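You operate a simulated robot arm through the tools that you are given. There is no shell and no other tool. Be economical: measure what you need, move in short steps, check, and stop when the job is done.

Carry out the task below with a simulated two-armed robot. There is one attempt and no reset: what you move stays moved.

JOB
Take the yellow roll and put it on the top of the crate stand. Take the brown cloth and leave it on the fourth tier from the bottom of the wooden shelf. Fetch the grey chill pad from the bench top round the brushing box and set it on the board under the grading bench. Pick up the bottle labelled "soup" from the top of the side bench with one hand, pass it to the other hand and put it on the shelf under the side bench. On the top of the side bench, set the grey tub inside the green one. Put the white cloth from the top of the side bench on top of the black pack there. Take the brown pan on the top of the side bench and put it away on the bottom tier of the wooden shelf. Put the white roll from the top of the side bench on the jig end of the sorting table and the orange roll on the bench top round the brushing box. Put the black bottle on the top of the side bench away on the top of the steel rack. Take the brown tub on the front part of the sorting table and put it away on the fourth tier from the bottom of the wooden shelf. Fetch the purple net bag and set it on the shelf under the bagging table. Any order will do. Set down upright: bottle, black bottle, purple net bag.

Only the result counts: the job must be done as asked and must still hold three seconds after the hand-in. Knocking over, shifting, dropping, spilling or breaking anything else fails it. Flat cloth is picked up by pressing the open fingertips on it (5 to 10 N) and closing them slowly along it; thin cloth reads only 2 to 8 mm in the jaws.

ROBOT AND FRAMES
Two 7-joint arms with two-finger grippers on one trunk, on a base that drives. Base frame: it is fixed to the floor where the robot stands at the start and does not move with it; the origin is under the middle of the robot, x ahead of it, y to its left, z up. Readings come in m, rad, newtons and seconds.
The left shoulder is at the start at [0.07, 0.139, 1.097], the right one opposite. With the tool pointing down near the work surface each hand reaches from about 0.36 to 0.76 m from the robot's upright axis, wherever it stands, measured 20 degrees to its own side. Places, roughly: bench top round the brushing box [0.3, 3.3, 0.8]; black bottle (8x8x20 cm) [0.1, 4.6, 0.9]; board under the grading bench [-3.3, -0.6, 0.2]; bottom tier of the wooden shelf [0.6, 0.1, 0.1]; brown cloth (7x9x3 cm) [0.5, -0.1, 1]; brown pan (20x18x7 cm) [0.4, 4.3, 0.8]; brown tub (13x12x8 cm) [-3.5, 1.4, 0.8]; chill pad [0.5, 3, 0.75]; fourth tier of the wooden shelf [0.6, 0.1, 1.4]; grey bottle, short bottle, soap bottle [0.25, 3.5, 0.75]; jig end of the sorting table [-3.4, 1.9, 0.7]; pack [0.25, 4.25, 0.75]; purple net bag (12x9x15 cm) [-3.6, 3.1, 0.8]; roll [0.25, 4.5, 0.75]; shelf under the bagging table [-3.5, 2.9, 0.3]; shelf under the side bench [0.4, 3.8, 0.2]; top of the crate stand [-1.5, -2.7, 0.3]; top of the steel rack [-8.3, 2.6, 1.1]; tub (10x10x8 cm) [0.2, 3.7, 0.8]; white cloth (7x9x3 cm) [0.4, 4.1, 0.8]; yellow roll (8x8x5 cm) [0.5, -0.2, 1.4]. Payload 3.43 kg a hand.
The TCP of each hand is the grasp point between the finger pads, 0.03 m short of the fingertips. In the tool frame z runs along the fingers and y along their closing line. Largest opening 0.104 m; the body of the gripper starts 0.057 m behind the TCP.
Orientation is told as [roll, pitch, yaw] about the base's x, y, z axes, in that order, counted from this pose: with the fingers straight down and closing along the base's y, the tool's x points along the base's -x, its y along +y and its z along -z.

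CONTROLS
- The arms move only by the tool step_arm. It takes "left_steps", "right_steps" or both (then of equal length, played together; a hand with none holds still); each is one flat list of numbers, 7 for each row, row after row: the shift along the base's x, y, z in m, then the turn, a rotation vector about the base's x, y, z in rad, then the gripper command, from -1 (shut) to 1 (fully open), values between in proportion. In form: [dx, dy, dz, rx, ry, rz, fingers, dx, dy, dz, rx, ry, rz, fingers, ...]. A call has 1 to 20 rows; each row shifts and turns the commanded pose from where the row before left it. A row lasts 0.2 s, in which the tool goes at most 0.05 m and 0.15 rad; a call with a longer step from one row to the next is refused whole, and so is a gripper value outside its range. Where a pose cannot be reached the arm comes as near as it can. A force on the tool above 40 N (or 10 N above the force at the start of the call, whichever is more), or a blocked arm, ends the call early, and 0.2 s more pass. Each finger travels about 0.045 m/s and halts on what it meets, pressing with about 36 N; the grip force reading is that of the motor and also rises with nothing between the fingers. The clock runs only during rows and for 0.2 s after the last one: add rows that do not move to give the fingers time. It gives the time, the measured TCP pose, the force on the tool (base axes), the opening and the grip force at its end, in the units of the frame above (readings bear some noise), with the torque about the TCP (base axes, N m) and any sound that the robot's microphone picked up.
- Cameras (640 x 400 px; columns grow to the right, rows downward): "scene" is now at [0.1396, 0.0173, 1.3308]; the picture's right is [0.19, -0.98, -0.00], its down [-0.52, -0.10, -0.85] and it looks along [0.83, 0.17, -0.53] (base axes); focal length 214 px, centre (320, 200). "left" rides on the left gripper at [0.067, -0.018, -0.09] in its tool frame; the picture's right is [0.25, 0.97, 0.00], its down [-0.73, 0.19, -0.66] and it looks along [-0.64, 0.17, 0.75] (tool axes); focal length 218 px, centre (320, 200). "right" rides on the right gripper at [0.067, 0.018, -0.09] in its tool frame; the picture's right is [-0.25, 0.97, 0.00], its down [-0.73, -0.19, -0.66] and it looks along [-0.64, -0.17, 0.75] (tool axes); focal length 218 px, centre (320, 200). There is no depth. A picture from a camera that has moved, and an enlarged one, comes with that camera's place and axes in the base frame and with its lens.
- grab_frame(camera): a new picture of that camera. The clock stands still meanwhile.
- move_column(by): slides the trunk up (or, below 0, down) by that many m; the arms and the scene camera ride with it, the base frame stays. It gives what a move gives, with no picture.
- steer(legs): drives the robot by 1 to 6 legs, each [ahead, left, turn to the left] in m, m and rad, along the robot's own axes; the way and the turn of a leg run together, so that a leg with both is an arc; at most 1.5 m and 3.142 rad a leg. The arms and the cameras ride along, it lands a little off, and it stops where it bumps. It gives what a move gives.
- aim_head(pan, tilt): turns the head with the scene camera to pan (to the left, within 1.501 rad either way) and tilt (down, from -0.506 to 1.204), counted from straight ahead of the robot. It gives what a move gives.
- close_up(camera, box): a new picture of the part [left, top, right, bottom] of that camera's present view, enlarged. The clock stands still meanwhile.
- hand_in(): hands the job in; it is judged then, once.

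Go step by step. Nothing tells you exact positions but the pictures and the camera data: compare them with the known pose of the tool, close in by small moves and look again before you grip or let go. The budget is 577 turns and 370 pictures, counting those below and the enlarged ones. Unless the task says otherwise, let go and move clear before handing in.

The tools are called after "Call:" as a command line: name --argument value ..., lists and objects as JSON in quotes. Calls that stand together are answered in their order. step_arm: Moves the arms, as the interface text tells. Its arguments: {"type":"object","properties":{"left_steps":{"type":"array"},"right_steps":{"type":"array"}},"required":[]} The other tools are called the same way: move_column (by) slides the trunk up or down; steer (legs) drives the base; aim_head (pan, tilt) turns the head that bears the scene camera; grab_frame (camera) takes a picture; close_up (camera, box) takes an enlarged picture of a part of a camera's view; hand_in () hands the job in.

At the start:

```text
t: 0.0
left_tool_pos: [0.3013, 0.0604, 1.0005]
left_tcp_rot: [0.0, -0.001, 0.0]
left_ft_force: [0.2, 0.6, -0.9]
left_torque: [-0.04, 0.0, 0.06]
left_grip_width: 0.104
left_gripper_force: 0.0
right_tool_pos: [0.3295, -0.1809, 1.1506]
right_tcp_rot: [0.0, 0.002, 0.001]
right_ft_force: [-0.5, -0.1, 0.0]
right_torque: [0.01, -0.03, 0.02]
right_grip_width: 0.1038
right_gripper_force: 0.0
trunk travel left (down, up): [-0.592, 0.348]
robot x, y, heading: [-0.0, -0.0021, -0.004]
head pan, tilt: [0.195, 0.559]
```

scene: 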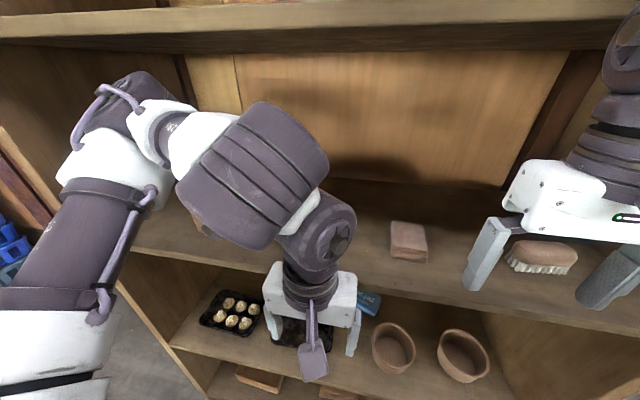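
right: 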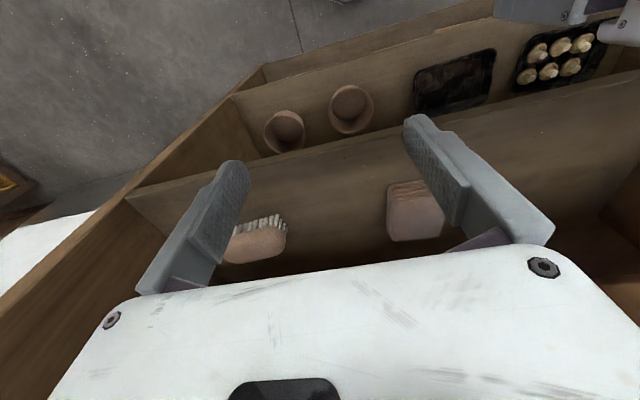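
left: 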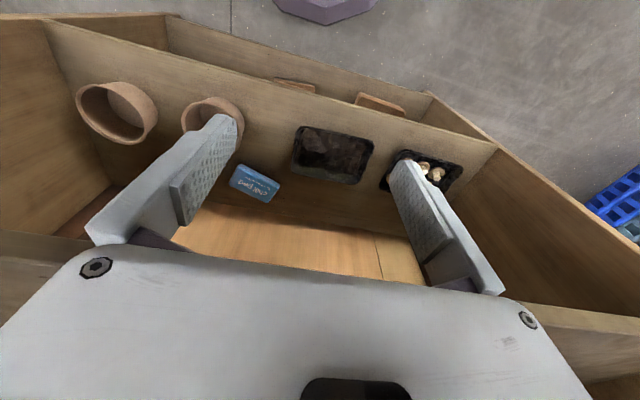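

I see the wooden shelf in front, with the brown cloth folded on the third tier next to a brush. Next I look up at the fourth tier.

Call:
aim_head --pan -0.2 --tilt -0.1

Call:
grab_frame --camera "scene"

```text
t: 1.0
left_tool_pos: [0.3021, 0.0598, 1.0003]
left_tcp_rot: [0.0, 0.002, -0.001]
left_ft_force: [0.2, -0.2, -0.3]
left_torque: [0.02, 0.0, 0.02]
left_grip_width: 0.1041
left_gripper_force: 0.0
right_tool_pos: [0.3316, -0.1797, 1.1502]
right_tcp_rot: [0.0, 0.002, -0.001]
right_ft_force: [0.8, 0.6, 0.2]
right_torque: [-0.04, -0.05, 0.01]
right_grip_width: 0.104
right_gripper_force: 0.2
trunk travel left (down, up): [-0.592, 0.348]
robot x, y, heading: [-0.0017, 0.0018, 0.001]
head pan, tilt: [-0.201, -0.099]
```

```text
366 pictures are left
camera scene: at [0.1371, -0.0175, 1.391], right [-0.2, -0.98, 0.0], down [0.1, -0.02, -1.0], along [0.98, -0.2, 0.1], focal length 214 px, centre (320, 200)
```

scene: 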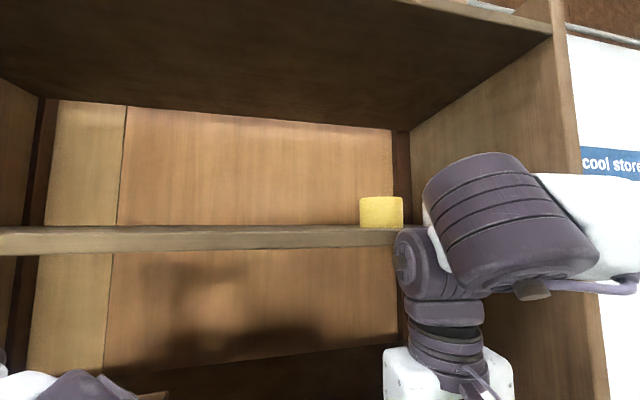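

The yellow roll sits on the fourth tier near its front, at about (0.49, -0.19, 1.41). I raise the trunk and look down on it.

Call:
move_column --by 0.3

Call:
aim_head --pan -0.2 --tilt 0.6

Call:
grab_frame --camera "scene"

Call:
grab_frame --camera "right"

```text
t: 2.3
left_tool_pos: [0.2794, 0.064, 1.0472]
left_tcp_rot: [0.002, 0.206, 0.001]
left_ft_force: [0.5, -0.6, -0.4]
left_torque: [-0.02, 0.11, -0.04]
left_grip_width: 0.1037
left_gripper_force: 0.1
right_tool_pos: [0.3341, -0.1806, 1.2409]
right_tcp_rot: [-0.002, 0.008, 0.005]
right_ft_force: [1.1, 0.7, 0.4]
right_torque: [-0.01, 0.14, -0.02]
right_grip_width: 0.1038
right_gripper_force: 0.1
trunk travel left (down, up): [-0.68, 0.26]
robot x, y, heading: [-0.0067, 0.0027, 0.007]
head pan, tilt: [-0.201, -0.099]
stopped: the arm was blocked; the commanded pose is now the measured one
```

```text
t: 3.4
left_tool_pos: [0.2727, 0.0629, 1.0439]
left_tcp_rot: [0.004, 0.201, 0.001]
left_ft_force: [-0.1, -0.9, 0.5]
left_torque: [-0.02, 0.0, 0.0]
left_grip_width: 0.1038
left_gripper_force: 0.1
right_tool_pos: [0.3265, -0.1805, 1.2394]
right_tcp_rot: [0.0, -0.003, 0.005]
right_ft_force: [0.5, -0.8, -0.4]
right_torque: [0.0, 0.01, 0.03]
right_grip_width: 0.1042
right_gripper_force: 0.1
trunk travel left (down, up): [-0.68, 0.26]
robot x, y, heading: [0.0002, 0.0012, 0.001]
head pan, tilt: [-0.201, 0.6]
```

```text
365 pictures are left
camera scene: at [0.1327, -0.0182, 1.4155], right [-0.2, -0.98, 0.0], down [-0.55, 0.11, -0.83], along [0.81, -0.16, -0.56], focal length 214 px, centre (320, 200)
```

scene: 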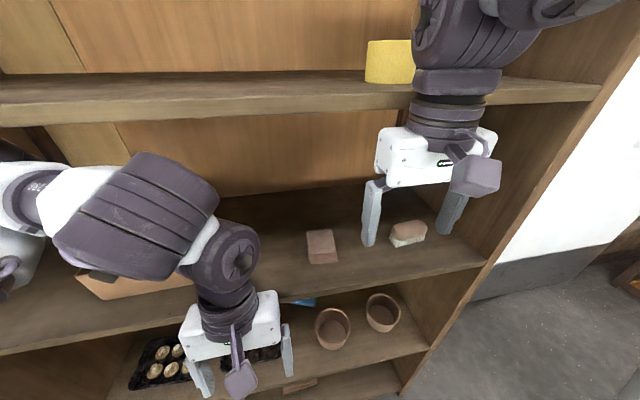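

```text
364 pictures are left
camera right: at [0.2579, -0.163, 1.3295], right [0.25, 0.97, 0.0], down [0.73, -0.19, 0.66], along [0.64, -0.16, -0.75], focal length 218 px, centre (320, 200)
```

right: 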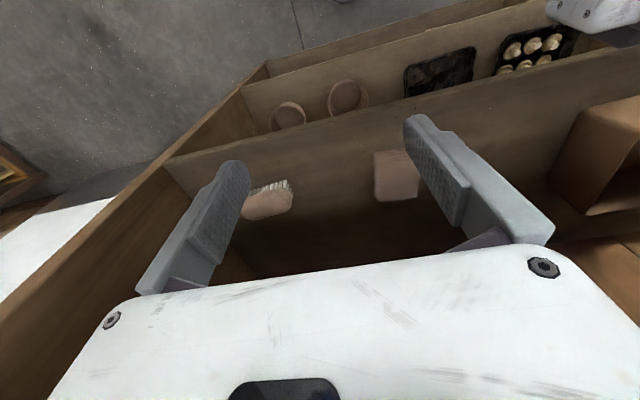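

The left elbow touched the underside of the fourth tier. I back away from the shelf before raising the trunk further.

Call:
steer --legs '[[-0.3, 0, 0]]'

Call:
move_column --by 0.2

Call:
grab_frame --camera "scene"

```text
t: 5.4
left_tool_pos: [-0.0248, 0.0598, 1.0423]
left_tcp_rot: [0.004, 0.202, 0.006]
left_ft_force: [0.0, 0.2, 0.4]
left_torque: [-0.01, 0.02, -0.03]
left_grip_width: 0.1041
left_gripper_force: 0.0
right_tool_pos: [0.0303, -0.1819, 1.2381]
right_tcp_rot: [0.0, 0.002, 0.007]
right_ft_force: [0.5, 0.2, 0.5]
right_torque: [-0.01, 0.02, 0.0]
right_grip_width: 0.1038
right_gripper_force: 0.1
trunk travel left (down, up): [-0.68, 0.26]
robot x, y, heading: [-0.2998, -0.0052, 0.01]
head pan, tilt: [-0.201, 0.6]
```

```text
t: 7.6
left_tool_pos: [-0.0261, 0.0617, 1.2435]
left_tcp_rot: [0.005, 0.2, 0.005]
left_ft_force: [-0.1, 0.5, 0.6]
left_torque: [0.03, -0.03, -0.01]
left_grip_width: 0.1042
left_gripper_force: 0.0
right_tool_pos: [0.0284, -0.1816, 1.4378]
right_tcp_rot: [0.002, 0.001, 0.006]
right_ft_force: [-0.1, -0.1, -0.8]
right_torque: [-0.01, 0.01, -0.01]
right_grip_width: 0.1039
right_gripper_force: 0.2
trunk travel left (down, up): [-0.88, 0.06]
robot x, y, heading: [-0.3069, -0.0018, 0.007]
head pan, tilt: [-0.201, 0.6]
```

```text
363 pictures are left
camera scene: at [-0.1643, -0.0196, 1.6152], right [-0.19, -0.98, 0.0], down [-0.55, 0.11, -0.82], along [0.81, -0.16, -0.57], focal length 214 px, centre (320, 200)
```

scene: 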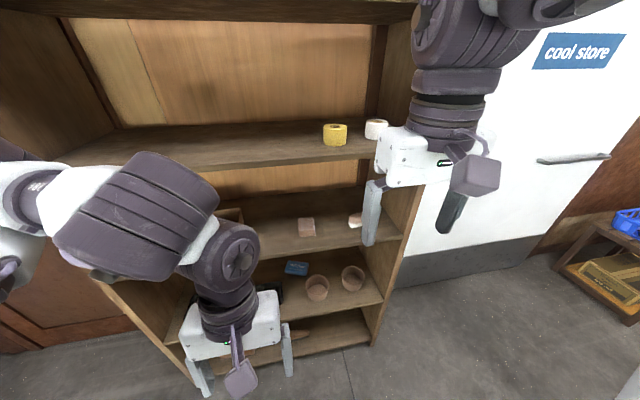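

The yellow roll is at about (0.47, -0.19, 1.41), with a white roll to its right. I enlarge the view to measure the gap.

Call:
close_up --camera "scene" --box '[260, 80, 420, 180]'

```text
4.00 times, centred on (340, 130) of scene
camera zoom: at [-0.1643, -0.0196, 1.6152], right [-0.19, -0.98, 0.0], down [-0.55, 0.11, -0.82], along [0.81, -0.16, -0.57], focal length 858 px, centre (240, 480)
```

zoom: 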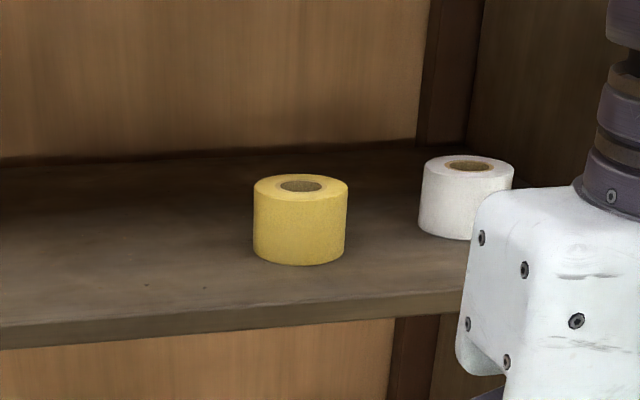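

The gap of about 6 cm leaves room for a finger. I tilt the right hand 45° forward here, then approach.

Call:
step_arm --right_steps '[0.0, 0, 0.01, 0, -0.14, 0, 1, 0.0, 0, 0.01, 0, -0.14, 0, 1, 0.0, 0, 0.01, 0, -0.14, 0, 1, 0, 0, 0.01, 0, -0.14, 0, 1, 0, 0, 0.01, 0, -0.14, 0, 1, 0, 0, 0.01, 0, -0.14, 0, 1]' --left_steps '[0, 0, 0, 0, -0.1, 0, 1, 0, 0, 0, 0, -0.1, 0, 1, 0, 0, 0, 0, 0, 0, 1, 0, 0, 0, 0, 0, 0, 1, 0, 0, 0, 0, 0, 0, 1, 0, 0, 0, 0, 0, 0, 1]'

Call:
steer --legs '[[0.15, 0, 0]]'

Call:
grab_frame --camera "scene"

Call:
grab_frame --camera "right"

```text
t: 9.0
left_tool_pos: [-0.0256, 0.0615, 1.2422]
left_tcp_rot: [-0.001, 0.102, 0.004]
left_ft_force: [-0.3, 0.4, 0.5]
left_torque: [0.01, 0.0, 0.01]
left_grip_width: 0.104
left_gripper_force: 0.0
left hand out of reach, approached as far as the arm can: row 2
right_tool_pos: [0.0968, -0.2327, 1.53]
right_tcp_rot: [-0.007, -0.838, 0.013]
right_ft_force: [0.7, 0.2, -0.2]
right_torque: [0.02, 0.03, -0.01]
right_grip_width: 0.1039
right_gripper_force: 0.1
right hand out of reach, approached as far as the arm can: row 1, 3, 4, 5, 6
trunk travel left (down, up): [-0.88, 0.06]
robot x, y, heading: [-0.2989, -0.0016, 0.007]
head pan, tilt: [-0.201, 0.6]
```

```text
t: 10.3
left_tool_pos: [0.1216, 0.0621, 1.2444]
left_tcp_rot: [0.002, 0.099, 0.006]
left_ft_force: [0.3, 0.7, 0.1]
left_torque: [-0.01, -0.03, -0.02]
left_grip_width: 0.1037
left_gripper_force: 0.1
right_tool_pos: [0.2427, -0.2311, 1.5326]
right_tcp_rot: [-0.01, -0.84, 0.016]
right_ft_force: [-0.7, -0.6, 0.7]
right_torque: [0.04, 0.0, 0.01]
right_grip_width: 0.1041
right_gripper_force: 0.1
trunk travel left (down, up): [-0.88, 0.06]
robot x, y, heading: [-0.1505, 0.0029, 0.006]
head pan, tilt: [-0.201, 0.6]
```

```text
361 pictures are left
camera scene: at [-0.0177, -0.019, 1.6156], right [-0.19, -0.98, 0.0], down [-0.55, 0.11, -0.83], along [0.81, -0.16, -0.56], focal length 214 px, centre (320, 200)
```

scene: 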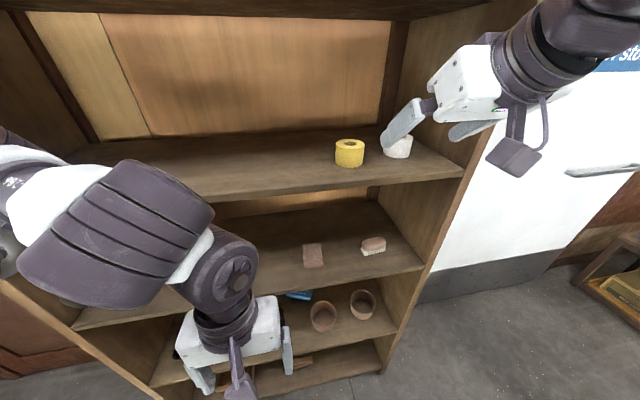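

```text
360 pictures are left
camera right: at [0.1302, -0.215, 1.5428], right [0.16, 0.97, 0.18], down [0.0, -0.19, 0.98], along [0.99, -0.16, -0.03], focal length 218 px, centre (320, 200)
```

right: 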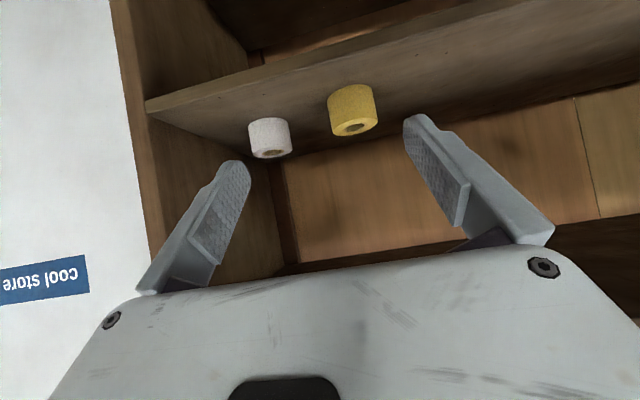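

Both cameras put the yellow roll at (0.49, -0.197), with its top at 1.43. I move the right hand to a pre-grasp point along the slanted approach.

Call:
step_arm --right_steps '[0.03, 0.007, -0.009, 0, 0, 0, 1, 0.03, 0.007, -0.009, 0, 0, 0, 1, 0.03, 0.007, -0.009, 0, 0, 0, 1, 0.03, 0.007, -0.009, 0, 0, 0, 1, 0.03, 0.006, -0.009, 0, 0, 0, 1]'

Call:
grab_frame --camera "right"

```text
t: 11.6
left_tool_pos: [0.1275, 0.0622, 1.242]
left_tcp_rot: [0.001, 0.103, 0.004]
left_ft_force: [-0.2, -0.7, 0.2]
left_torque: [0.0, 0.03, -0.01]
left_grip_width: 0.1041
left_gripper_force: 0.1
right_tool_pos: [0.3996, -0.2, 1.4844]
right_tcp_rot: [-0.008, -0.837, 0.017]
right_ft_force: [0.2, -0.1, 0.3]
right_torque: [-0.02, 0.02, 0.03]
right_grip_width: 0.1037
right_gripper_force: 0.0
trunk travel left (down, up): [-0.88, 0.06]
robot x, y, heading: [-0.1487, 0.0, 0.001]
head pan, tilt: [-0.201, 0.6]
```

```text
359 pictures are left
camera right: at [0.2875, -0.1822, 1.4947], right [0.16, 0.97, 0.18], down [0.0, -0.19, 0.98], along [0.99, -0.16, -0.03], focal length 218 px, centre (320, 200)
```

right: 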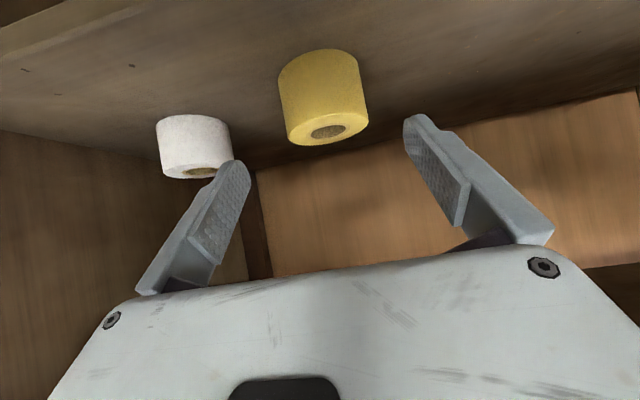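

The roll lies where expected, so I slide the fingers around it.

Call:
step_arm --right_steps '[0.021, 0.001, -0.0175, 0, 0, 0, 1, 0.021, 0.001, -0.0175, 0, 0, 0, 1, 0.02, 0.001, -0.0175, 0, 0, 0, 1, 0.02, 0.001, -0.0175, 0, 0, 0, 1, 0, 0, 0, 0, 0, 0, 1]'

Call:
grab_frame --camera "right"

```text
t: 12.8
left_tool_pos: [0.1253, 0.0618, 1.2432]
left_tcp_rot: [0.003, 0.101, 0.005]
left_ft_force: [0.7, -0.2, 0.3]
left_torque: [0.03, -0.01, -0.02]
left_grip_width: 0.1038
left_gripper_force: 0.1
right_tool_pos: [0.4773, -0.1937, 1.4165]
right_tcp_rot: [-0.008, -0.837, 0.015]
right_ft_force: [-0.8, -0.3, -0.6]
right_torque: [-0.03, 0.01, 0.0]
right_grip_width: 0.104
right_gripper_force: 0.1
trunk travel left (down, up): [-0.88, 0.06]
robot x, y, heading: [-0.1521, -0.0025, 0.001]
head pan, tilt: [-0.201, 0.6]
```

```text
358 pictures are left
camera right: at [0.3657, -0.1776, 1.4269], right [0.16, 0.97, 0.18], down [0.0, -0.19, 0.98], along [0.99, -0.16, -0.03], focal length 218 px, centre (320, 200)
```

right: 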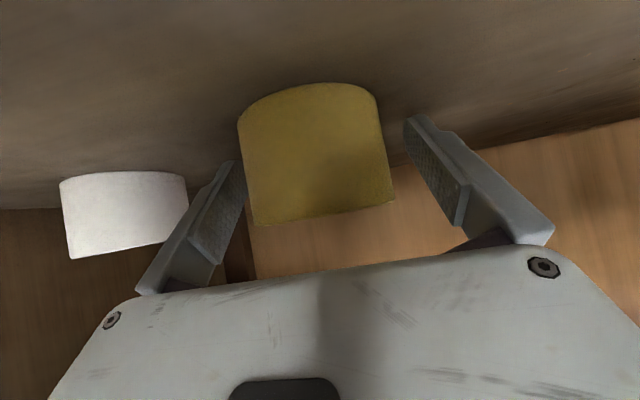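

The roll is between the fingers, so I close and lift.

Call:
step_arm --right_steps '[0, -0.002, 0, 0, 0, 0, 0.6, 0, 0, 0, 0, 0, 0, 0.3, 0, 0, 0, 0, 0, 0, 0, 0, 0, 0, 0, 0, 0, -0.3, 0, 0, 0, 0, 0, 0, -0.3, 0, 0, 0, 0, 0, 0, -0.3, 0, 0, 0.01, 0, 0, 0, -0.3, 0, 0, 0.02, 0, 0, 0, -0.3]'

Call:
grab_frame --camera "right"

```text
t: 14.6
left_tool_pos: [0.1239, 0.0618, 1.2427]
left_tcp_rot: [0.001, 0.102, 0.004]
left_ft_force: [-0.5, 0.5, 0.1]
left_torque: [0.0, -0.04, 0.02]
left_grip_width: 0.1039
left_gripper_force: 0.0
right_tool_pos: [0.4771, -0.1953, 1.448]
right_tcp_rot: [-0.01, -0.838, 0.014]
right_ft_force: [-0.2, -0.5, -2.3]
right_torque: [-0.02, -0.01, 0.0]
right_grip_width: 0.0713
right_gripper_force: 35.9
trunk travel left (down, up): [-0.88, 0.06]
robot x, y, heading: [-0.1514, -0.0001, 0.005]
head pan, tilt: [-0.201, 0.6]
```

```text
357 pictures are left
camera right: at [0.3655, -0.1791, 1.4585], right [0.16, 0.97, 0.18], down [0.0, -0.18, 0.98], along [0.99, -0.16, -0.03], focal length 218 px, centre (320, 200)
```

right: 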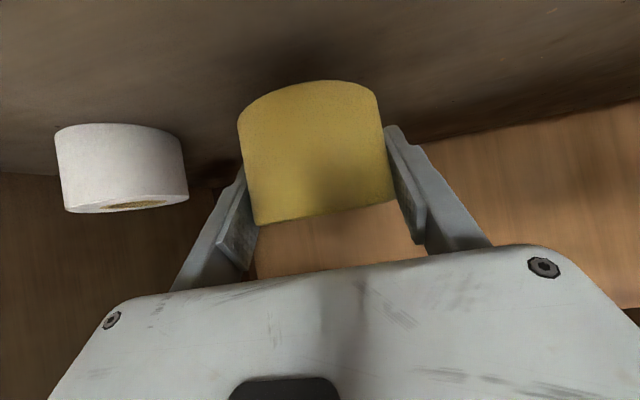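

The roll is held. I back out of the shelf and draw the right hand in.

Call:
steer --legs '[[-0.35, 0, 0]]'

Call:
step_arm --right_steps '[-0.04, -0.015, -0.01, 0, 0, 0, -0.3, -0.04, -0.015, -0.01, 0, 0, 0, -0.3, -0.04, -0.015, -0.01, 0, 0, 0, -0.3, -0.04, -0.015, -0.01, 0, 0, 0, -0.3, -0.04, -0.015, -0.01, 0, 0, 0, -0.3]' --left_steps '[0.02, 0, 0, 0, -0.14, 0, 1, 0.02, 0, 0, 0, -0.14, 0, 1, 0.02, 0, 0, 0, -0.14, 0, 1, 0.02, 0, 0, 0, -0.14, 0, 1, 0.02, 0, 0, 0, -0.14, 0, 1]'

Call:
move_column --by -0.42

Call:
grab_frame --camera "scene"

Call:
grab_frame --camera "left"

```text
t: 16.8
left_tool_pos: [-0.2231, 0.0601, 1.2426]
left_tcp_rot: [0.001, 0.104, 0.012]
left_ft_force: [-0.2, -0.4, 0.0]
left_torque: [-0.05, 0.05, 0.01]
left_grip_width: 0.1041
left_gripper_force: 0.1
right_tool_pos: [0.1335, -0.1952, 1.4453]
right_tcp_rot: [-0.008, -0.834, 0.02]
right_ft_force: [0.9, -0.8, -0.6]
right_torque: [0.04, 0.01, -0.02]
right_grip_width: 0.0712
right_gripper_force: 35.7
trunk travel left (down, up): [-0.88, 0.06]
robot x, y, heading: [-0.5059, -0.0061, 0.007]
head pan, tilt: [-0.201, 0.6]
```

```text
t: 18.0
left_tool_pos: [-0.1277, 0.0157, 1.252]
left_tcp_rot: [-0.056, -0.61, 0.046]
left_ft_force: [-1.2, -1.1, -0.9]
left_torque: [-0.01, 0.03, 0.01]
left_grip_width: 0.1041
left_gripper_force: 0.1
left hand out of reach, approached as far as the arm can: row 3, 4, 5
right_tool_pos: [-0.0638, -0.2909, 1.4014]
right_tcp_rot: [-0.003, -0.838, 0.023]
right_ft_force: [0.0, -0.7, -1.4]
right_torque: [0.03, -0.02, 0.02]
right_grip_width: 0.0713
right_gripper_force: 36.2
right hand out of reach, approached as far as the arm can: row 4, 5
trunk travel left (down, up): [-0.88, 0.06]
robot x, y, heading: [-0.5019, -0.0036, 0.007]
head pan, tilt: [-0.201, 0.6]
```

```text
refused: -0.42 is not a number from -0.4 to 0.4
```

```text
356 pictures are left
camera scene: at [-0.3686, -0.0301, 1.6112], right [-0.24, -0.97, 0.0], down [-0.58, 0.15, -0.8], along [0.77, -0.19, -0.6], focal length 214 px, centre (320, 200)
```

scene: 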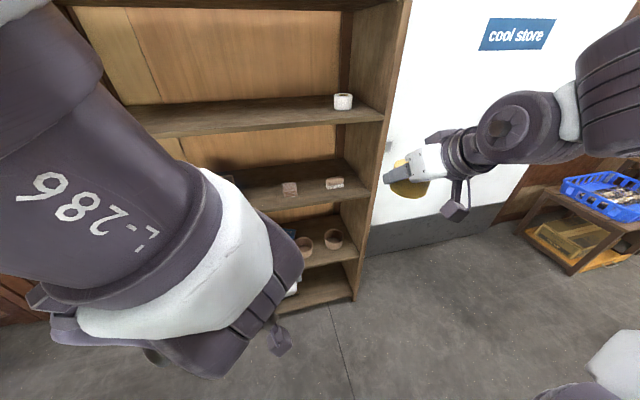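

```text
355 pictures are left
camera left: at [-0.2339, -0.0008, 1.2866], right [-0.22, 0.96, -0.19], down [0.22, 0.24, 0.95], along [0.95, 0.17, -0.26], focal length 218 px, centre (320, 200)
```

left: 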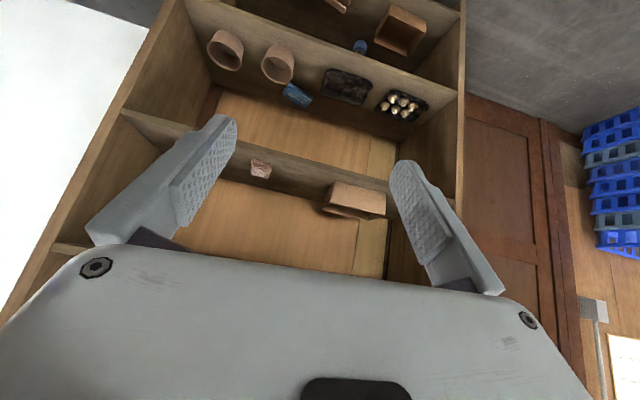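

The left hand is tilted now. I lower the trunk for the third tier.

Call:
move_column --by -0.4

Call:
grab_frame --camera "left"

```text
t: 21.9
left_tool_pos: [-0.1257, 0.0199, 0.8472]
left_tcp_rot: [-0.058, -0.596, 0.052]
left_ft_force: [0.4, 0.7, -0.3]
left_torque: [-0.02, -0.01, -0.01]
left_grip_width: 0.104
left_gripper_force: 0.0
right_tool_pos: [-0.0612, -0.2862, 1.0033]
right_tcp_rot: [-0.01, -0.84, 0.026]
right_ft_force: [0.4, 0.3, -1.5]
right_torque: [-0.02, 0.01, 0.03]
right_grip_width: 0.0714
right_gripper_force: 35.7
trunk travel left (down, up): [-0.48, 0.46]
robot x, y, heading: [-0.502, -0.0055, 0.014]
head pan, tilt: [-0.201, 0.6]
```

```text
354 pictures are left
camera left: at [-0.232, 0.0042, 0.8841], right [-0.23, 0.96, -0.19], down [0.23, 0.24, 0.94], along [0.95, 0.17, -0.27], focal length 218 px, centre (320, 200)
```

left: 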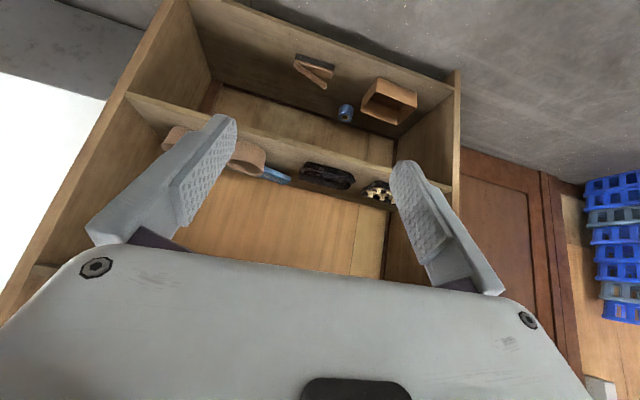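

I raise the left hand to about 1.04 and tilt it to match the earlier approach.

Call:
step_arm --left_steps '[0.02, 0, 0.04, 0.02, -0.06, 0, 1, 0.02, 0, 0.04, 0.02, -0.06, 0, 1, 0.02, 0, 0.04, 0.015, -0.06, 0, 1, 0.02, 0, 0.04, 0, -0.06, 0, 1, 0.02, 0, 0.04, 0, 0, 0, 1]'

Call:
grab_frame --camera "left"

Call:
grab_frame --camera "scene"

```text
t: 23.1
left_tool_pos: [-0.0271, 0.0267, 1.0391]
left_tcp_rot: [0.075, -0.834, -0.034]
left_ft_force: [-0.4, -1.2, -0.5]
left_torque: [-0.04, -0.03, -0.01]
left_grip_width: 0.104
left_gripper_force: 0.1
right_tool_pos: [-0.0614, -0.2859, 1.0029]
right_tcp_rot: [-0.01, -0.834, 0.029]
right_ft_force: [-0.2, 1.0, -0.8]
right_torque: [0.0, 0.01, 0.01]
right_grip_width: 0.0711
right_gripper_force: 36.1
trunk travel left (down, up): [-0.48, 0.46]
robot x, y, heading: [-0.498, -0.0012, 0.01]
head pan, tilt: [-0.201, 0.6]
```

```text
353 pictures are left
camera left: at [-0.1393, 0.0072, 1.0476], right [-0.19, 0.97, -0.14], down [0.0, 0.14, 0.99], along [0.98, 0.19, -0.03], focal length 218 px, centre (320, 200)
```

left: 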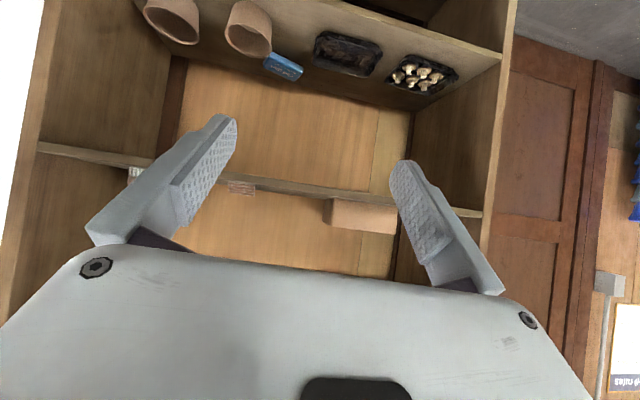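

```text
352 pictures are left
camera scene: at [-0.3633, -0.0207, 1.2151], right [-0.19, -0.98, 0.0], down [-0.56, 0.11, -0.82], along [0.81, -0.16, -0.57], focal length 214 px, centre (320, 200)
```

scene: 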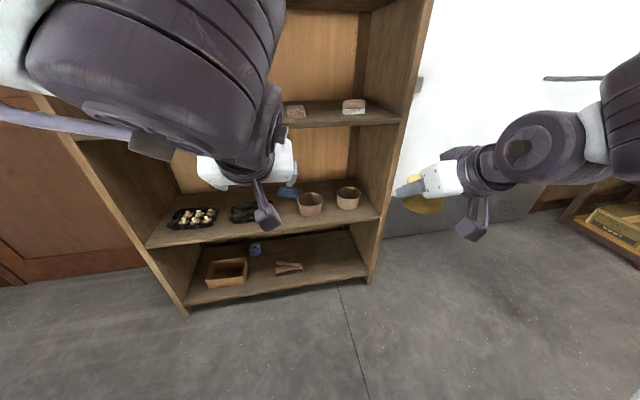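

I take the brown cloth at (0.49, -0.09) on tier 3, whose top is about 1.02. I drive forward and to the right so the left hand lines up.

Call:
step_arm --left_steps '[0, 0, 0.03, 0, 0, 0, 1, 0, 0, 0.03, -0.04, 0, 0.02, 1]'

Call:
steer --legs '[[0.3, -0.1, 0]]'

Call:
grab_frame --camera "left"

Call:
grab_frame --camera "scene"

```text
t: 23.6
left_tool_pos: [-0.0281, 0.0255, 1.1001]
left_tcp_rot: [0.013, -0.836, 0.029]
left_ft_force: [-0.2, 0.2, -1.0]
left_torque: [0.0, -0.01, 0.02]
left_grip_width: 0.1041
left_gripper_force: 0.1
right_tool_pos: [-0.0597, -0.2857, 1.0034]
right_tcp_rot: [-0.009, -0.839, 0.028]
right_ft_force: [0.1, 0.5, -1.3]
right_torque: [-0.01, -0.03, -0.01]
right_grip_width: 0.0712
right_gripper_force: 36.1
trunk travel left (down, up): [-0.48, 0.46]
robot x, y, heading: [-0.4986, -0.0028, 0.013]
head pan, tilt: [-0.201, 0.6]
```

```text
t: 25.8
left_tool_pos: [0.2743, -0.0698, 1.0996]
left_tcp_rot: [0.012, -0.837, 0.034]
left_ft_force: [-0.2, -0.3, 1.0]
left_torque: [0.0, 0.01, 0.03]
left_grip_width: 0.104
left_gripper_force: 0.0
right_tool_pos: [0.2431, -0.3807, 1.0015]
right_tcp_rot: [-0.01, -0.838, 0.032]
right_ft_force: [-0.1, -0.3, -1.7]
right_torque: [-0.01, 0.02, -0.01]
right_grip_width: 0.0714
right_gripper_force: 36.1
trunk travel left (down, up): [-0.48, 0.46]
robot x, y, heading: [-0.2004, -0.1031, 0.014]
head pan, tilt: [-0.201, 0.6]
```

```text
351 pictures are left
camera left: at [0.1633, -0.0912, 1.1091], right [-0.21, 0.96, -0.18], down [-0.01, 0.18, 0.98], along [0.98, 0.21, -0.03], focal length 218 px, centre (320, 200)
```

left: 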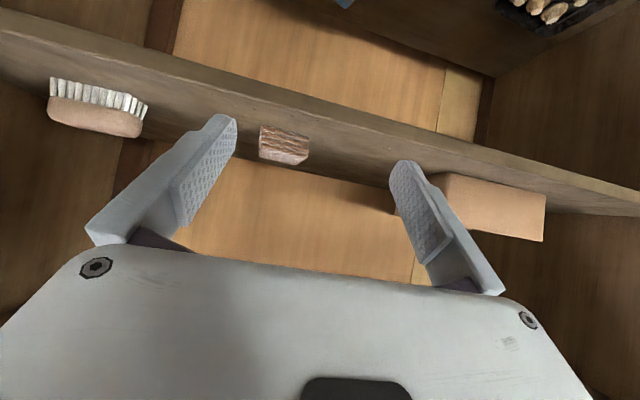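

```text
350 pictures are left
camera scene: at [-0.062, -0.1176, 1.2152], right [-0.18, -0.98, 0.0], down [-0.56, 0.1, -0.82], along [0.81, -0.15, -0.57], focal length 214 px, centre (320, 200)
```

scene: 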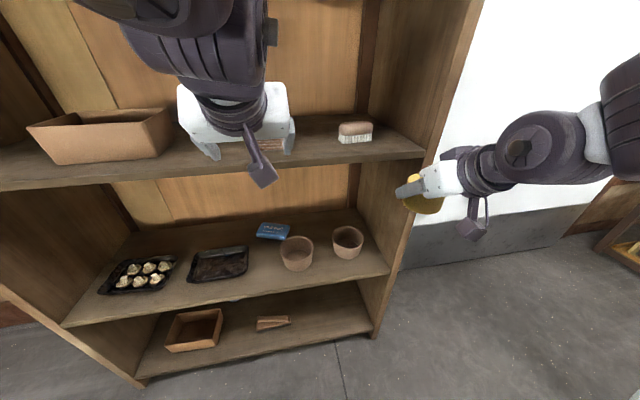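

Cloth centre is confirmed at about (0.499, -0.088). I move the left hand to a pre-grasp point in front of it.

Call:
step_arm --left_steps '[0.035, -0.004, 0.005, 0, 0, -0.01, 1, 0.035, -0.004, 0.005, 0, 0, -0.01, 1, 0.035, -0.004, 0.003, 0, 0, -0.01, 1, 0.035, -0.004, 0.002, 0, 0, 0, 1, 0, 0, 0, 0, 0, 0, 1]'

Call:
grab_frame --camera "left"

```text
t: 27.0
left_tool_pos: [0.4106, -0.0851, 1.1134]
left_tcp_rot: [0.006, -0.838, 0.008]
left_ft_force: [-1.1, 0.0, -1.0]
left_torque: [-0.05, -0.03, -0.03]
left_grip_width: 0.1041
left_gripper_force: 0.0
left hand out of reach, approached as far as the arm can: row 4
right_tool_pos: [0.2412, -0.3788, 1.0035]
right_tcp_rot: [-0.009, -0.837, 0.031]
right_ft_force: [0.0, -0.2, -0.3]
right_torque: [0.01, -0.02, 0.01]
right_grip_width: 0.0711
right_gripper_force: 36.2
trunk travel left (down, up): [-0.48, 0.46]
robot x, y, heading: [-0.2001, -0.1009, 0.015]
head pan, tilt: [-0.201, 0.6]
```

```text
349 pictures are left
camera left: at [0.2993, -0.1033, 1.1237], right [-0.18, 0.97, -0.18], down [0.0, 0.19, 0.98], along [0.98, 0.18, -0.03], focal length 218 px, centre (320, 200)
```

left: 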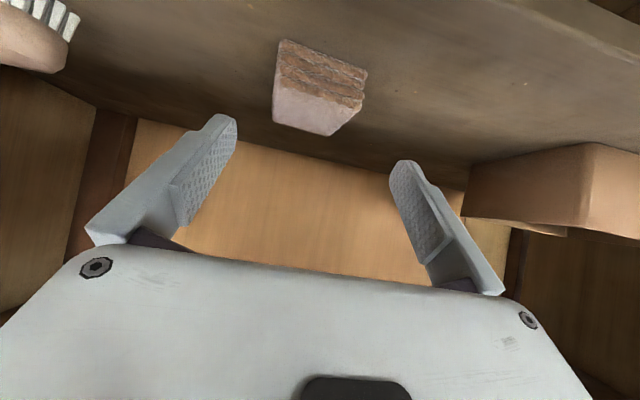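

The arm is near its reach limit, so I drive forward 7 cm and then descend to the cloth.

Call:
steer --legs '[[0.07, 0, 0]]'

Call:
grab_frame --camera "left"

```text
t: 28.0
left_tool_pos: [0.4816, -0.0846, 1.1129]
left_tcp_rot: [0.006, -0.839, 0.012]
left_ft_force: [0.6, 0.3, -0.3]
left_torque: [-0.02, 0.02, 0.01]
left_grip_width: 0.1039
left_gripper_force: 0.0
right_tool_pos: [0.3135, -0.3775, 1.0034]
right_tcp_rot: [-0.009, -0.836, 0.033]
right_ft_force: [1.0, 0.1, -1.8]
right_torque: [0.03, 0.0, -0.02]
right_grip_width: 0.0712
right_gripper_force: 36.1
trunk travel left (down, up): [-0.48, 0.46]
robot x, y, heading: [-0.1283, -0.0988, 0.014]
head pan, tilt: [-0.201, 0.6]
```

```text
348 pictures are left
camera left: at [0.3702, -0.1023, 1.1228], right [-0.19, 0.97, -0.18], down [0.0, 0.19, 0.98], along [0.98, 0.18, -0.03], focal length 218 px, centre (320, 200)
```

left: 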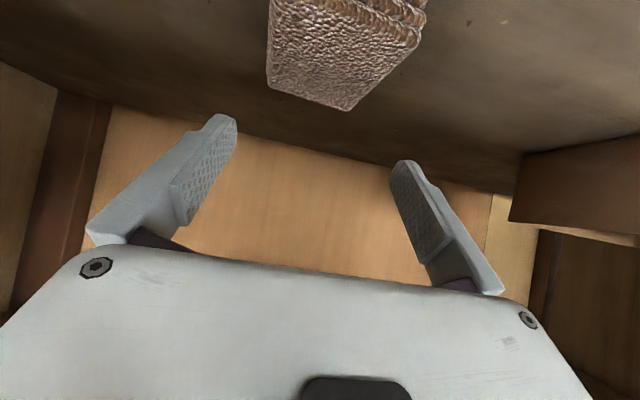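

The cloth is centred at about (0.492, -0.092). I lower the open fingers on either side of it.

Call:
step_arm --left_steps '[-0.002, -0.003, -0.02, 0, 0, 0, 1, -0.002, -0.002, -0.02, 0, 0, 0, 1, -0.001, -0.002, -0.02, 0, 0, 0, 1, 0, 0, 0, 0, 0, 0, 1]'

Call:
grab_frame --camera "left"

```text
t: 29.0
left_tool_pos: [0.4763, -0.0916, 1.0538]
left_tcp_rot: [0.003, -0.843, 0.015]
left_ft_force: [2.8, -1.2, 7.9]
left_torque: [-0.48, -0.29, 0.17]
left_grip_width: 0.1039
left_gripper_force: 0.1
right_tool_pos: [0.3111, -0.3804, 1.0026]
right_tcp_rot: [-0.01, -0.837, 0.034]
right_ft_force: [-0.4, 0.4, -0.7]
right_torque: [0.01, 0.01, -0.01]
right_grip_width: 0.0712
right_gripper_force: 36.4
trunk travel left (down, up): [-0.48, 0.46]
robot x, y, heading: [-0.131, -0.0974, 0.017]
head pan, tilt: [-0.201, 0.6]
```

```text
347 pictures are left
camera left: at [0.3647, -0.1104, 1.0636], right [-0.19, 0.96, -0.19], down [-0.01, 0.19, 0.98], along [0.98, 0.18, -0.03], focal length 218 px, centre (320, 200)
```

left: 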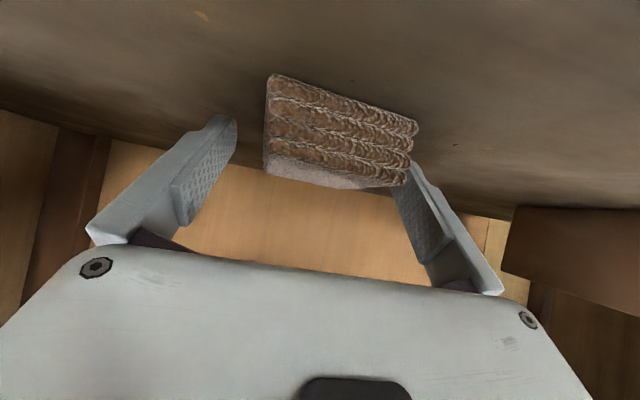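

One fingertip is touching the tier, and the cloth sits slightly toward +y. I raise a little, centre the hand, then close slowly.

Call:
step_arm --left_steps '[0, 0, 0.006, 0, 0, 0, 1, 0, 0.012, 0, 0, 0, 0, 1, 0, 0, 0, 0, 0, 0, 1]'

Call:
grab_frame --camera "left"

```text
t: 29.8
left_tool_pos: [0.4758, -0.0798, 1.0598]
left_tcp_rot: [0.009, -0.839, 0.009]
left_ft_force: [0.0, -0.3, 0.6]
left_torque: [0.02, 0.02, 0.05]
left_grip_width: 0.1043
left_gripper_force: 0.1
right_tool_pos: [0.3109, -0.3799, 1.0031]
right_tcp_rot: [-0.007, -0.838, 0.032]
right_ft_force: [-0.5, -0.7, -1.7]
right_torque: [0.02, 0.0, 0.03]
right_grip_width: 0.0712
right_gripper_force: 36.3
trunk travel left (down, up): [-0.48, 0.46]
robot x, y, heading: [-0.1307, -0.0997, 0.015]
head pan, tilt: [-0.201, 0.6]
```

```text
346 pictures are left
camera left: at [0.3645, -0.098, 1.0684], right [-0.18, 0.97, -0.18], down [0.0, 0.19, 0.98], along [0.98, 0.18, -0.03], focal length 218 px, centre (320, 200)
```

left: 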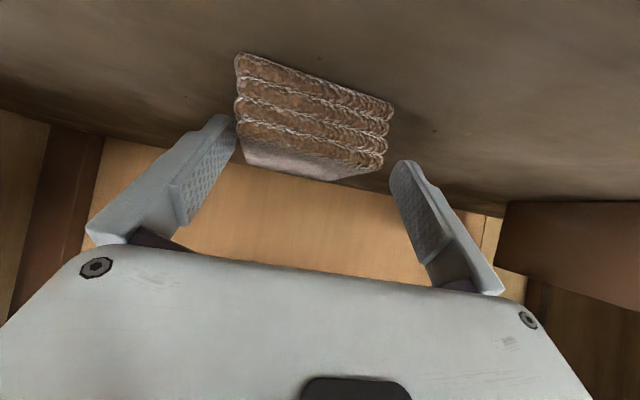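

Centred. I close gradually and watch the width.

Call:
step_arm --left_steps '[0, 0, -0.002, 0, 0, 0, 0.6, 0, 0, 0, 0, 0, 0, 0.4, 0, 0, 0, 0, 0, 0, 0.2, 0, 0, 0, 0, 0, 0, 0, 0, 0, 0, 0, 0, 0, -0.2, 0, 0, 0, 0, 0, 0, -0.4, 0, 0, 0, 0, 0, 0, -0.6, 0, 0, 0, 0, 0, 0, -0.6]'

Call:
grab_frame --camera "left"

```text
t: 31.6
left_tool_pos: [0.4765, -0.0789, 1.0583]
left_tcp_rot: [0.007, -0.836, 0.013]
left_ft_force: [0.3, -0.8, 0.3]
left_torque: [-0.01, 0.04, 0.0]
left_grip_width: 0.0637
left_gripper_force: 35.9
right_tool_pos: [0.3116, -0.3781, 1.0021]
right_tcp_rot: [-0.009, -0.837, 0.033]
right_ft_force: [-0.1, -1.2, -0.7]
right_torque: [0.0, -0.01, 0.01]
right_grip_width: 0.0712
right_gripper_force: 36.1
trunk travel left (down, up): [-0.48, 0.46]
robot x, y, heading: [-0.1337, -0.101, 0.02]
head pan, tilt: [-0.201, 0.6]
```

```text
345 pictures are left
camera left: at [0.3648, -0.0973, 1.0669], right [-0.19, 0.97, -0.18], down [0.0, 0.19, 0.98], along [0.98, 0.18, -0.03], focal length 218 px, centre (320, 200)
```

left: 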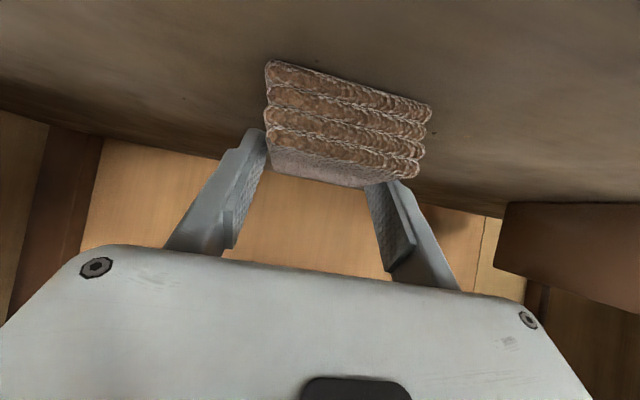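

The cloth is gripped at 64 mm like a solid block. I lift it gently and check.

Call:
step_arm --left_steps '[0, 0, 0.01, 0, 0, 0, -0.6, 0, 0, 0.02, 0, 0, 0, -0.6, 0, 0, 0.02, 0, 0, 0, -0.6]'

Call:
grab_frame --camera "left"

```text
t: 32.4
left_tool_pos: [0.4746, -0.0784, 1.1086]
left_tcp_rot: [0.007, -0.836, 0.012]
left_ft_force: [-0.2, -0.8, 0.0]
left_torque: [-0.02, -0.02, 0.01]
left_grip_width: 0.0638
left_gripper_force: 36.4
right_tool_pos: [0.3121, -0.3794, 1.0032]
right_tcp_rot: [-0.008, -0.837, 0.033]
right_ft_force: [-1.0, -0.4, -1.3]
right_torque: [0.03, 0.0, -0.01]
right_grip_width: 0.0713
right_gripper_force: 35.9
trunk travel left (down, up): [-0.48, 0.46]
robot x, y, heading: [-0.1314, -0.1007, 0.023]
head pan, tilt: [-0.201, 0.6]
```

```text
344 pictures are left
camera left: at [0.3638, -0.0968, 1.1184], right [-0.18, 0.97, -0.18], down [0.0, 0.19, 0.98], along [0.98, 0.18, -0.03], focal length 218 px, centre (320, 200)
```

left: 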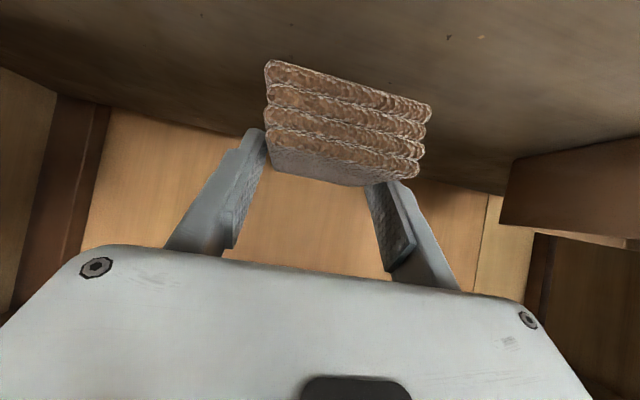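

Held firmly. I back out, raise the trunk 0.4 m and approach the fourth tier.

Call:
steer --legs '[[-0.3, 0, -0.01]]'

Call:
move_column --by 0.4

Call:
steer --legs '[[0.2, 0.06, 0]]'

Call:
grab_frame --camera "left"

Call:
grab_frame --camera "scene"

```text
t: 34.4
left_tool_pos: [0.1781, -0.0902, 1.1091]
left_tcp_rot: [0.008, -0.837, -0.003]
left_ft_force: [0.0, 0.0, 0.0]
left_torque: [-0.03, 0.01, 0.02]
left_grip_width: 0.0638
left_gripper_force: 35.8
right_tool_pos: [0.0083, -0.3886, 1.0028]
right_tcp_rot: [-0.009, -0.836, 0.016]
right_ft_force: [0.0, 0.7, -1.2]
right_torque: [-0.01, -0.02, -0.03]
right_grip_width: 0.0711
right_gripper_force: 35.6
trunk travel left (down, up): [-0.48, 0.46]
robot x, y, heading: [-0.429, -0.1025, 0.006]
head pan, tilt: [-0.201, 0.6]
```

```text
t: 38.3
left_tool_pos: [0.1778, -0.0897, 1.5084]
left_tcp_rot: [0.006, -0.838, -0.004]
left_ft_force: [0.0, -0.8, -0.3]
left_torque: [-0.01, -0.01, 0.0]
left_grip_width: 0.0638
left_gripper_force: 35.9
right_tool_pos: [0.0093, -0.3894, 1.4028]
right_tcp_rot: [-0.009, -0.837, 0.017]
right_ft_force: [0.5, -0.1, -1.4]
right_torque: [-0.02, -0.02, 0.04]
right_grip_width: 0.0713
right_gripper_force: 36.1
trunk travel left (down, up): [-0.88, 0.06]
robot x, y, heading: [-0.4313, -0.1028, -0.0]
head pan, tilt: [-0.201, 0.6]
```

```text
t: 39.9
left_tool_pos: [0.3713, -0.0323, 1.5109]
left_tcp_rot: [0.008, -0.843, -0.005]
left_ft_force: [0.4, 0.5, 0.0]
left_torque: [0.03, -0.01, 0.04]
left_grip_width: 0.0637
left_gripper_force: 35.7
right_tool_pos: [0.2032, -0.3288, 1.4035]
right_tcp_rot: [-0.006, -0.842, 0.016]
right_ft_force: [-1.1, 0.1, -0.6]
right_torque: [0.02, -0.03, 0.02]
right_grip_width: 0.0716
right_gripper_force: 35.8
trunk travel left (down, up): [-0.88, 0.06]
robot x, y, heading: [-0.2342, -0.0443, 0.004]
head pan, tilt: [-0.201, 0.6]
```

```text
343 pictures are left
camera left: at [0.2594, -0.0476, 1.5203], right [-0.17, 0.97, -0.18], down [0.0, 0.18, 0.98], along [0.99, 0.17, -0.03], focal length 218 px, centre (320, 200)
```

left: 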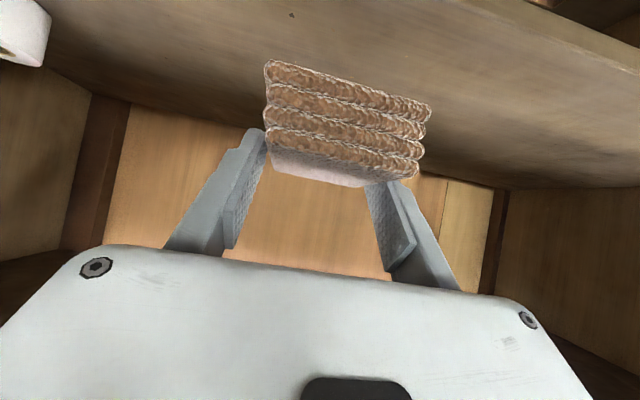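

```text
342 pictures are left
camera scene: at [-0.0979, -0.0618, 1.6158], right [-0.2, -0.98, 0.0], down [-0.55, 0.11, -0.83], along [0.81, -0.16, -0.56], focal length 214 px, centre (320, 200)
```

scene: 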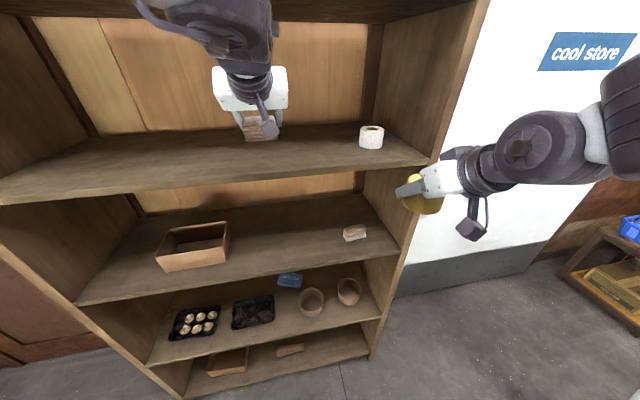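

Clear view. I drive in 0.12 m, then lower onto the tier.

Call:
steer --legs '[[0.12, 0, 0]]'

Call:
step_arm --left_steps '[0, 0, -0.025, 0, 0, 0, -0.6, 0, 0, -0.025, 0, 0, 0, -0.6, 0, 0, -0.025, 0, 0, 0, -0.6, 0, 0, -0.013, 0, 0, 0, -0.6, 0, 0, 0, 0, 0, 0, -0.6]'

Call:
grab_frame --camera "left"

```text
t: 41.1
left_tool_pos: [0.4867, -0.0293, 1.5119]
left_tcp_rot: [0.006, -0.844, -0.006]
left_ft_force: [-0.3, -0.4, -0.5]
left_torque: [-0.04, -0.01, -0.01]
left_grip_width: 0.0633
left_gripper_force: 36.6
right_tool_pos: [0.3194, -0.3283, 1.4053]
right_tcp_rot: [-0.009, -0.841, 0.019]
right_ft_force: [-0.9, -0.1, -1.2]
right_torque: [-0.03, -0.02, 0.0]
right_grip_width: 0.0716
right_gripper_force: 35.3
trunk travel left (down, up): [-0.88, 0.06]
robot x, y, heading: [-0.117, -0.0426, 0.001]
head pan, tilt: [-0.201, 0.6]
```

```text
t: 42.3
left_tool_pos: [0.4936, -0.0286, 1.4217]
left_tcp_rot: [0.007, -0.839, -0.004]
left_ft_force: [-0.4, 0.3, -0.5]
left_torque: [0.0, 0.0, 0.02]
left_grip_width: 0.064
left_gripper_force: 36.3
right_tool_pos: [0.3246, -0.3259, 1.4042]
right_tcp_rot: [-0.009, -0.84, 0.017]
right_ft_force: [-0.7, -0.6, -1.8]
right_torque: [0.03, -0.01, -0.01]
right_grip_width: 0.0713
right_gripper_force: 35.8
trunk travel left (down, up): [-0.88, 0.06]
robot x, y, heading: [-0.1135, -0.0439, 0.003]
head pan, tilt: [-0.201, 0.6]
```

```text
341 pictures are left
camera left: at [0.3816, -0.0461, 1.4308], right [-0.17, 0.97, -0.18], down [0.0, 0.19, 0.98], along [0.99, 0.17, -0.03], focal length 218 px, centre (320, 200)
```

left: 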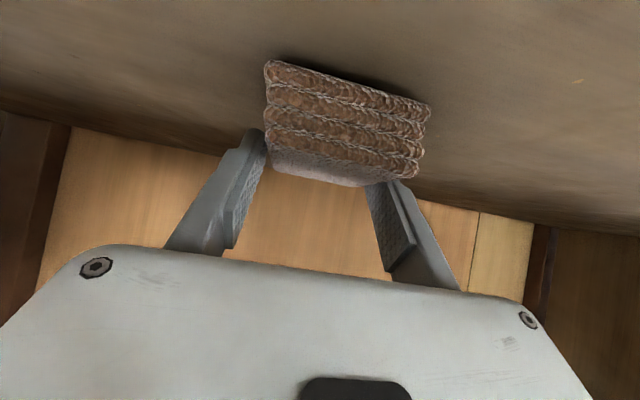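

I lower in small steps until the force shows contact.

Call:
step_arm --left_steps '[0, 0, -0.004, 0, 0, 0, -0.6, 0, 0, -0.003, 0, 0, 0, -0.6, 0, 0, 0, 0, 0, 0, -0.6]'

```text
t: 43.1
left_tool_pos: [0.4928, -0.029, 1.4164]
left_tcp_rot: [0.005, -0.849, 0.0]
left_ft_force: [6.8, -1.1, 20.2]
left_torque: [-0.14, 0.53, 0.07]
left_grip_width: 0.0636
left_gripper_force: 36.6
right_tool_pos: [0.3254, -0.3276, 1.4027]
right_tcp_rot: [-0.007, -0.838, 0.017]
right_ft_force: [0.3, 0.8, -1.2]
right_torque: [-0.01, -0.01, 0.01]
right_grip_width: 0.0712
right_gripper_force: 35.8
trunk travel left (down, up): [-0.88, 0.06]
robot x, y, heading: [-0.112, -0.0421, -0.002]
head pan, tilt: [-0.201, 0.6]
```

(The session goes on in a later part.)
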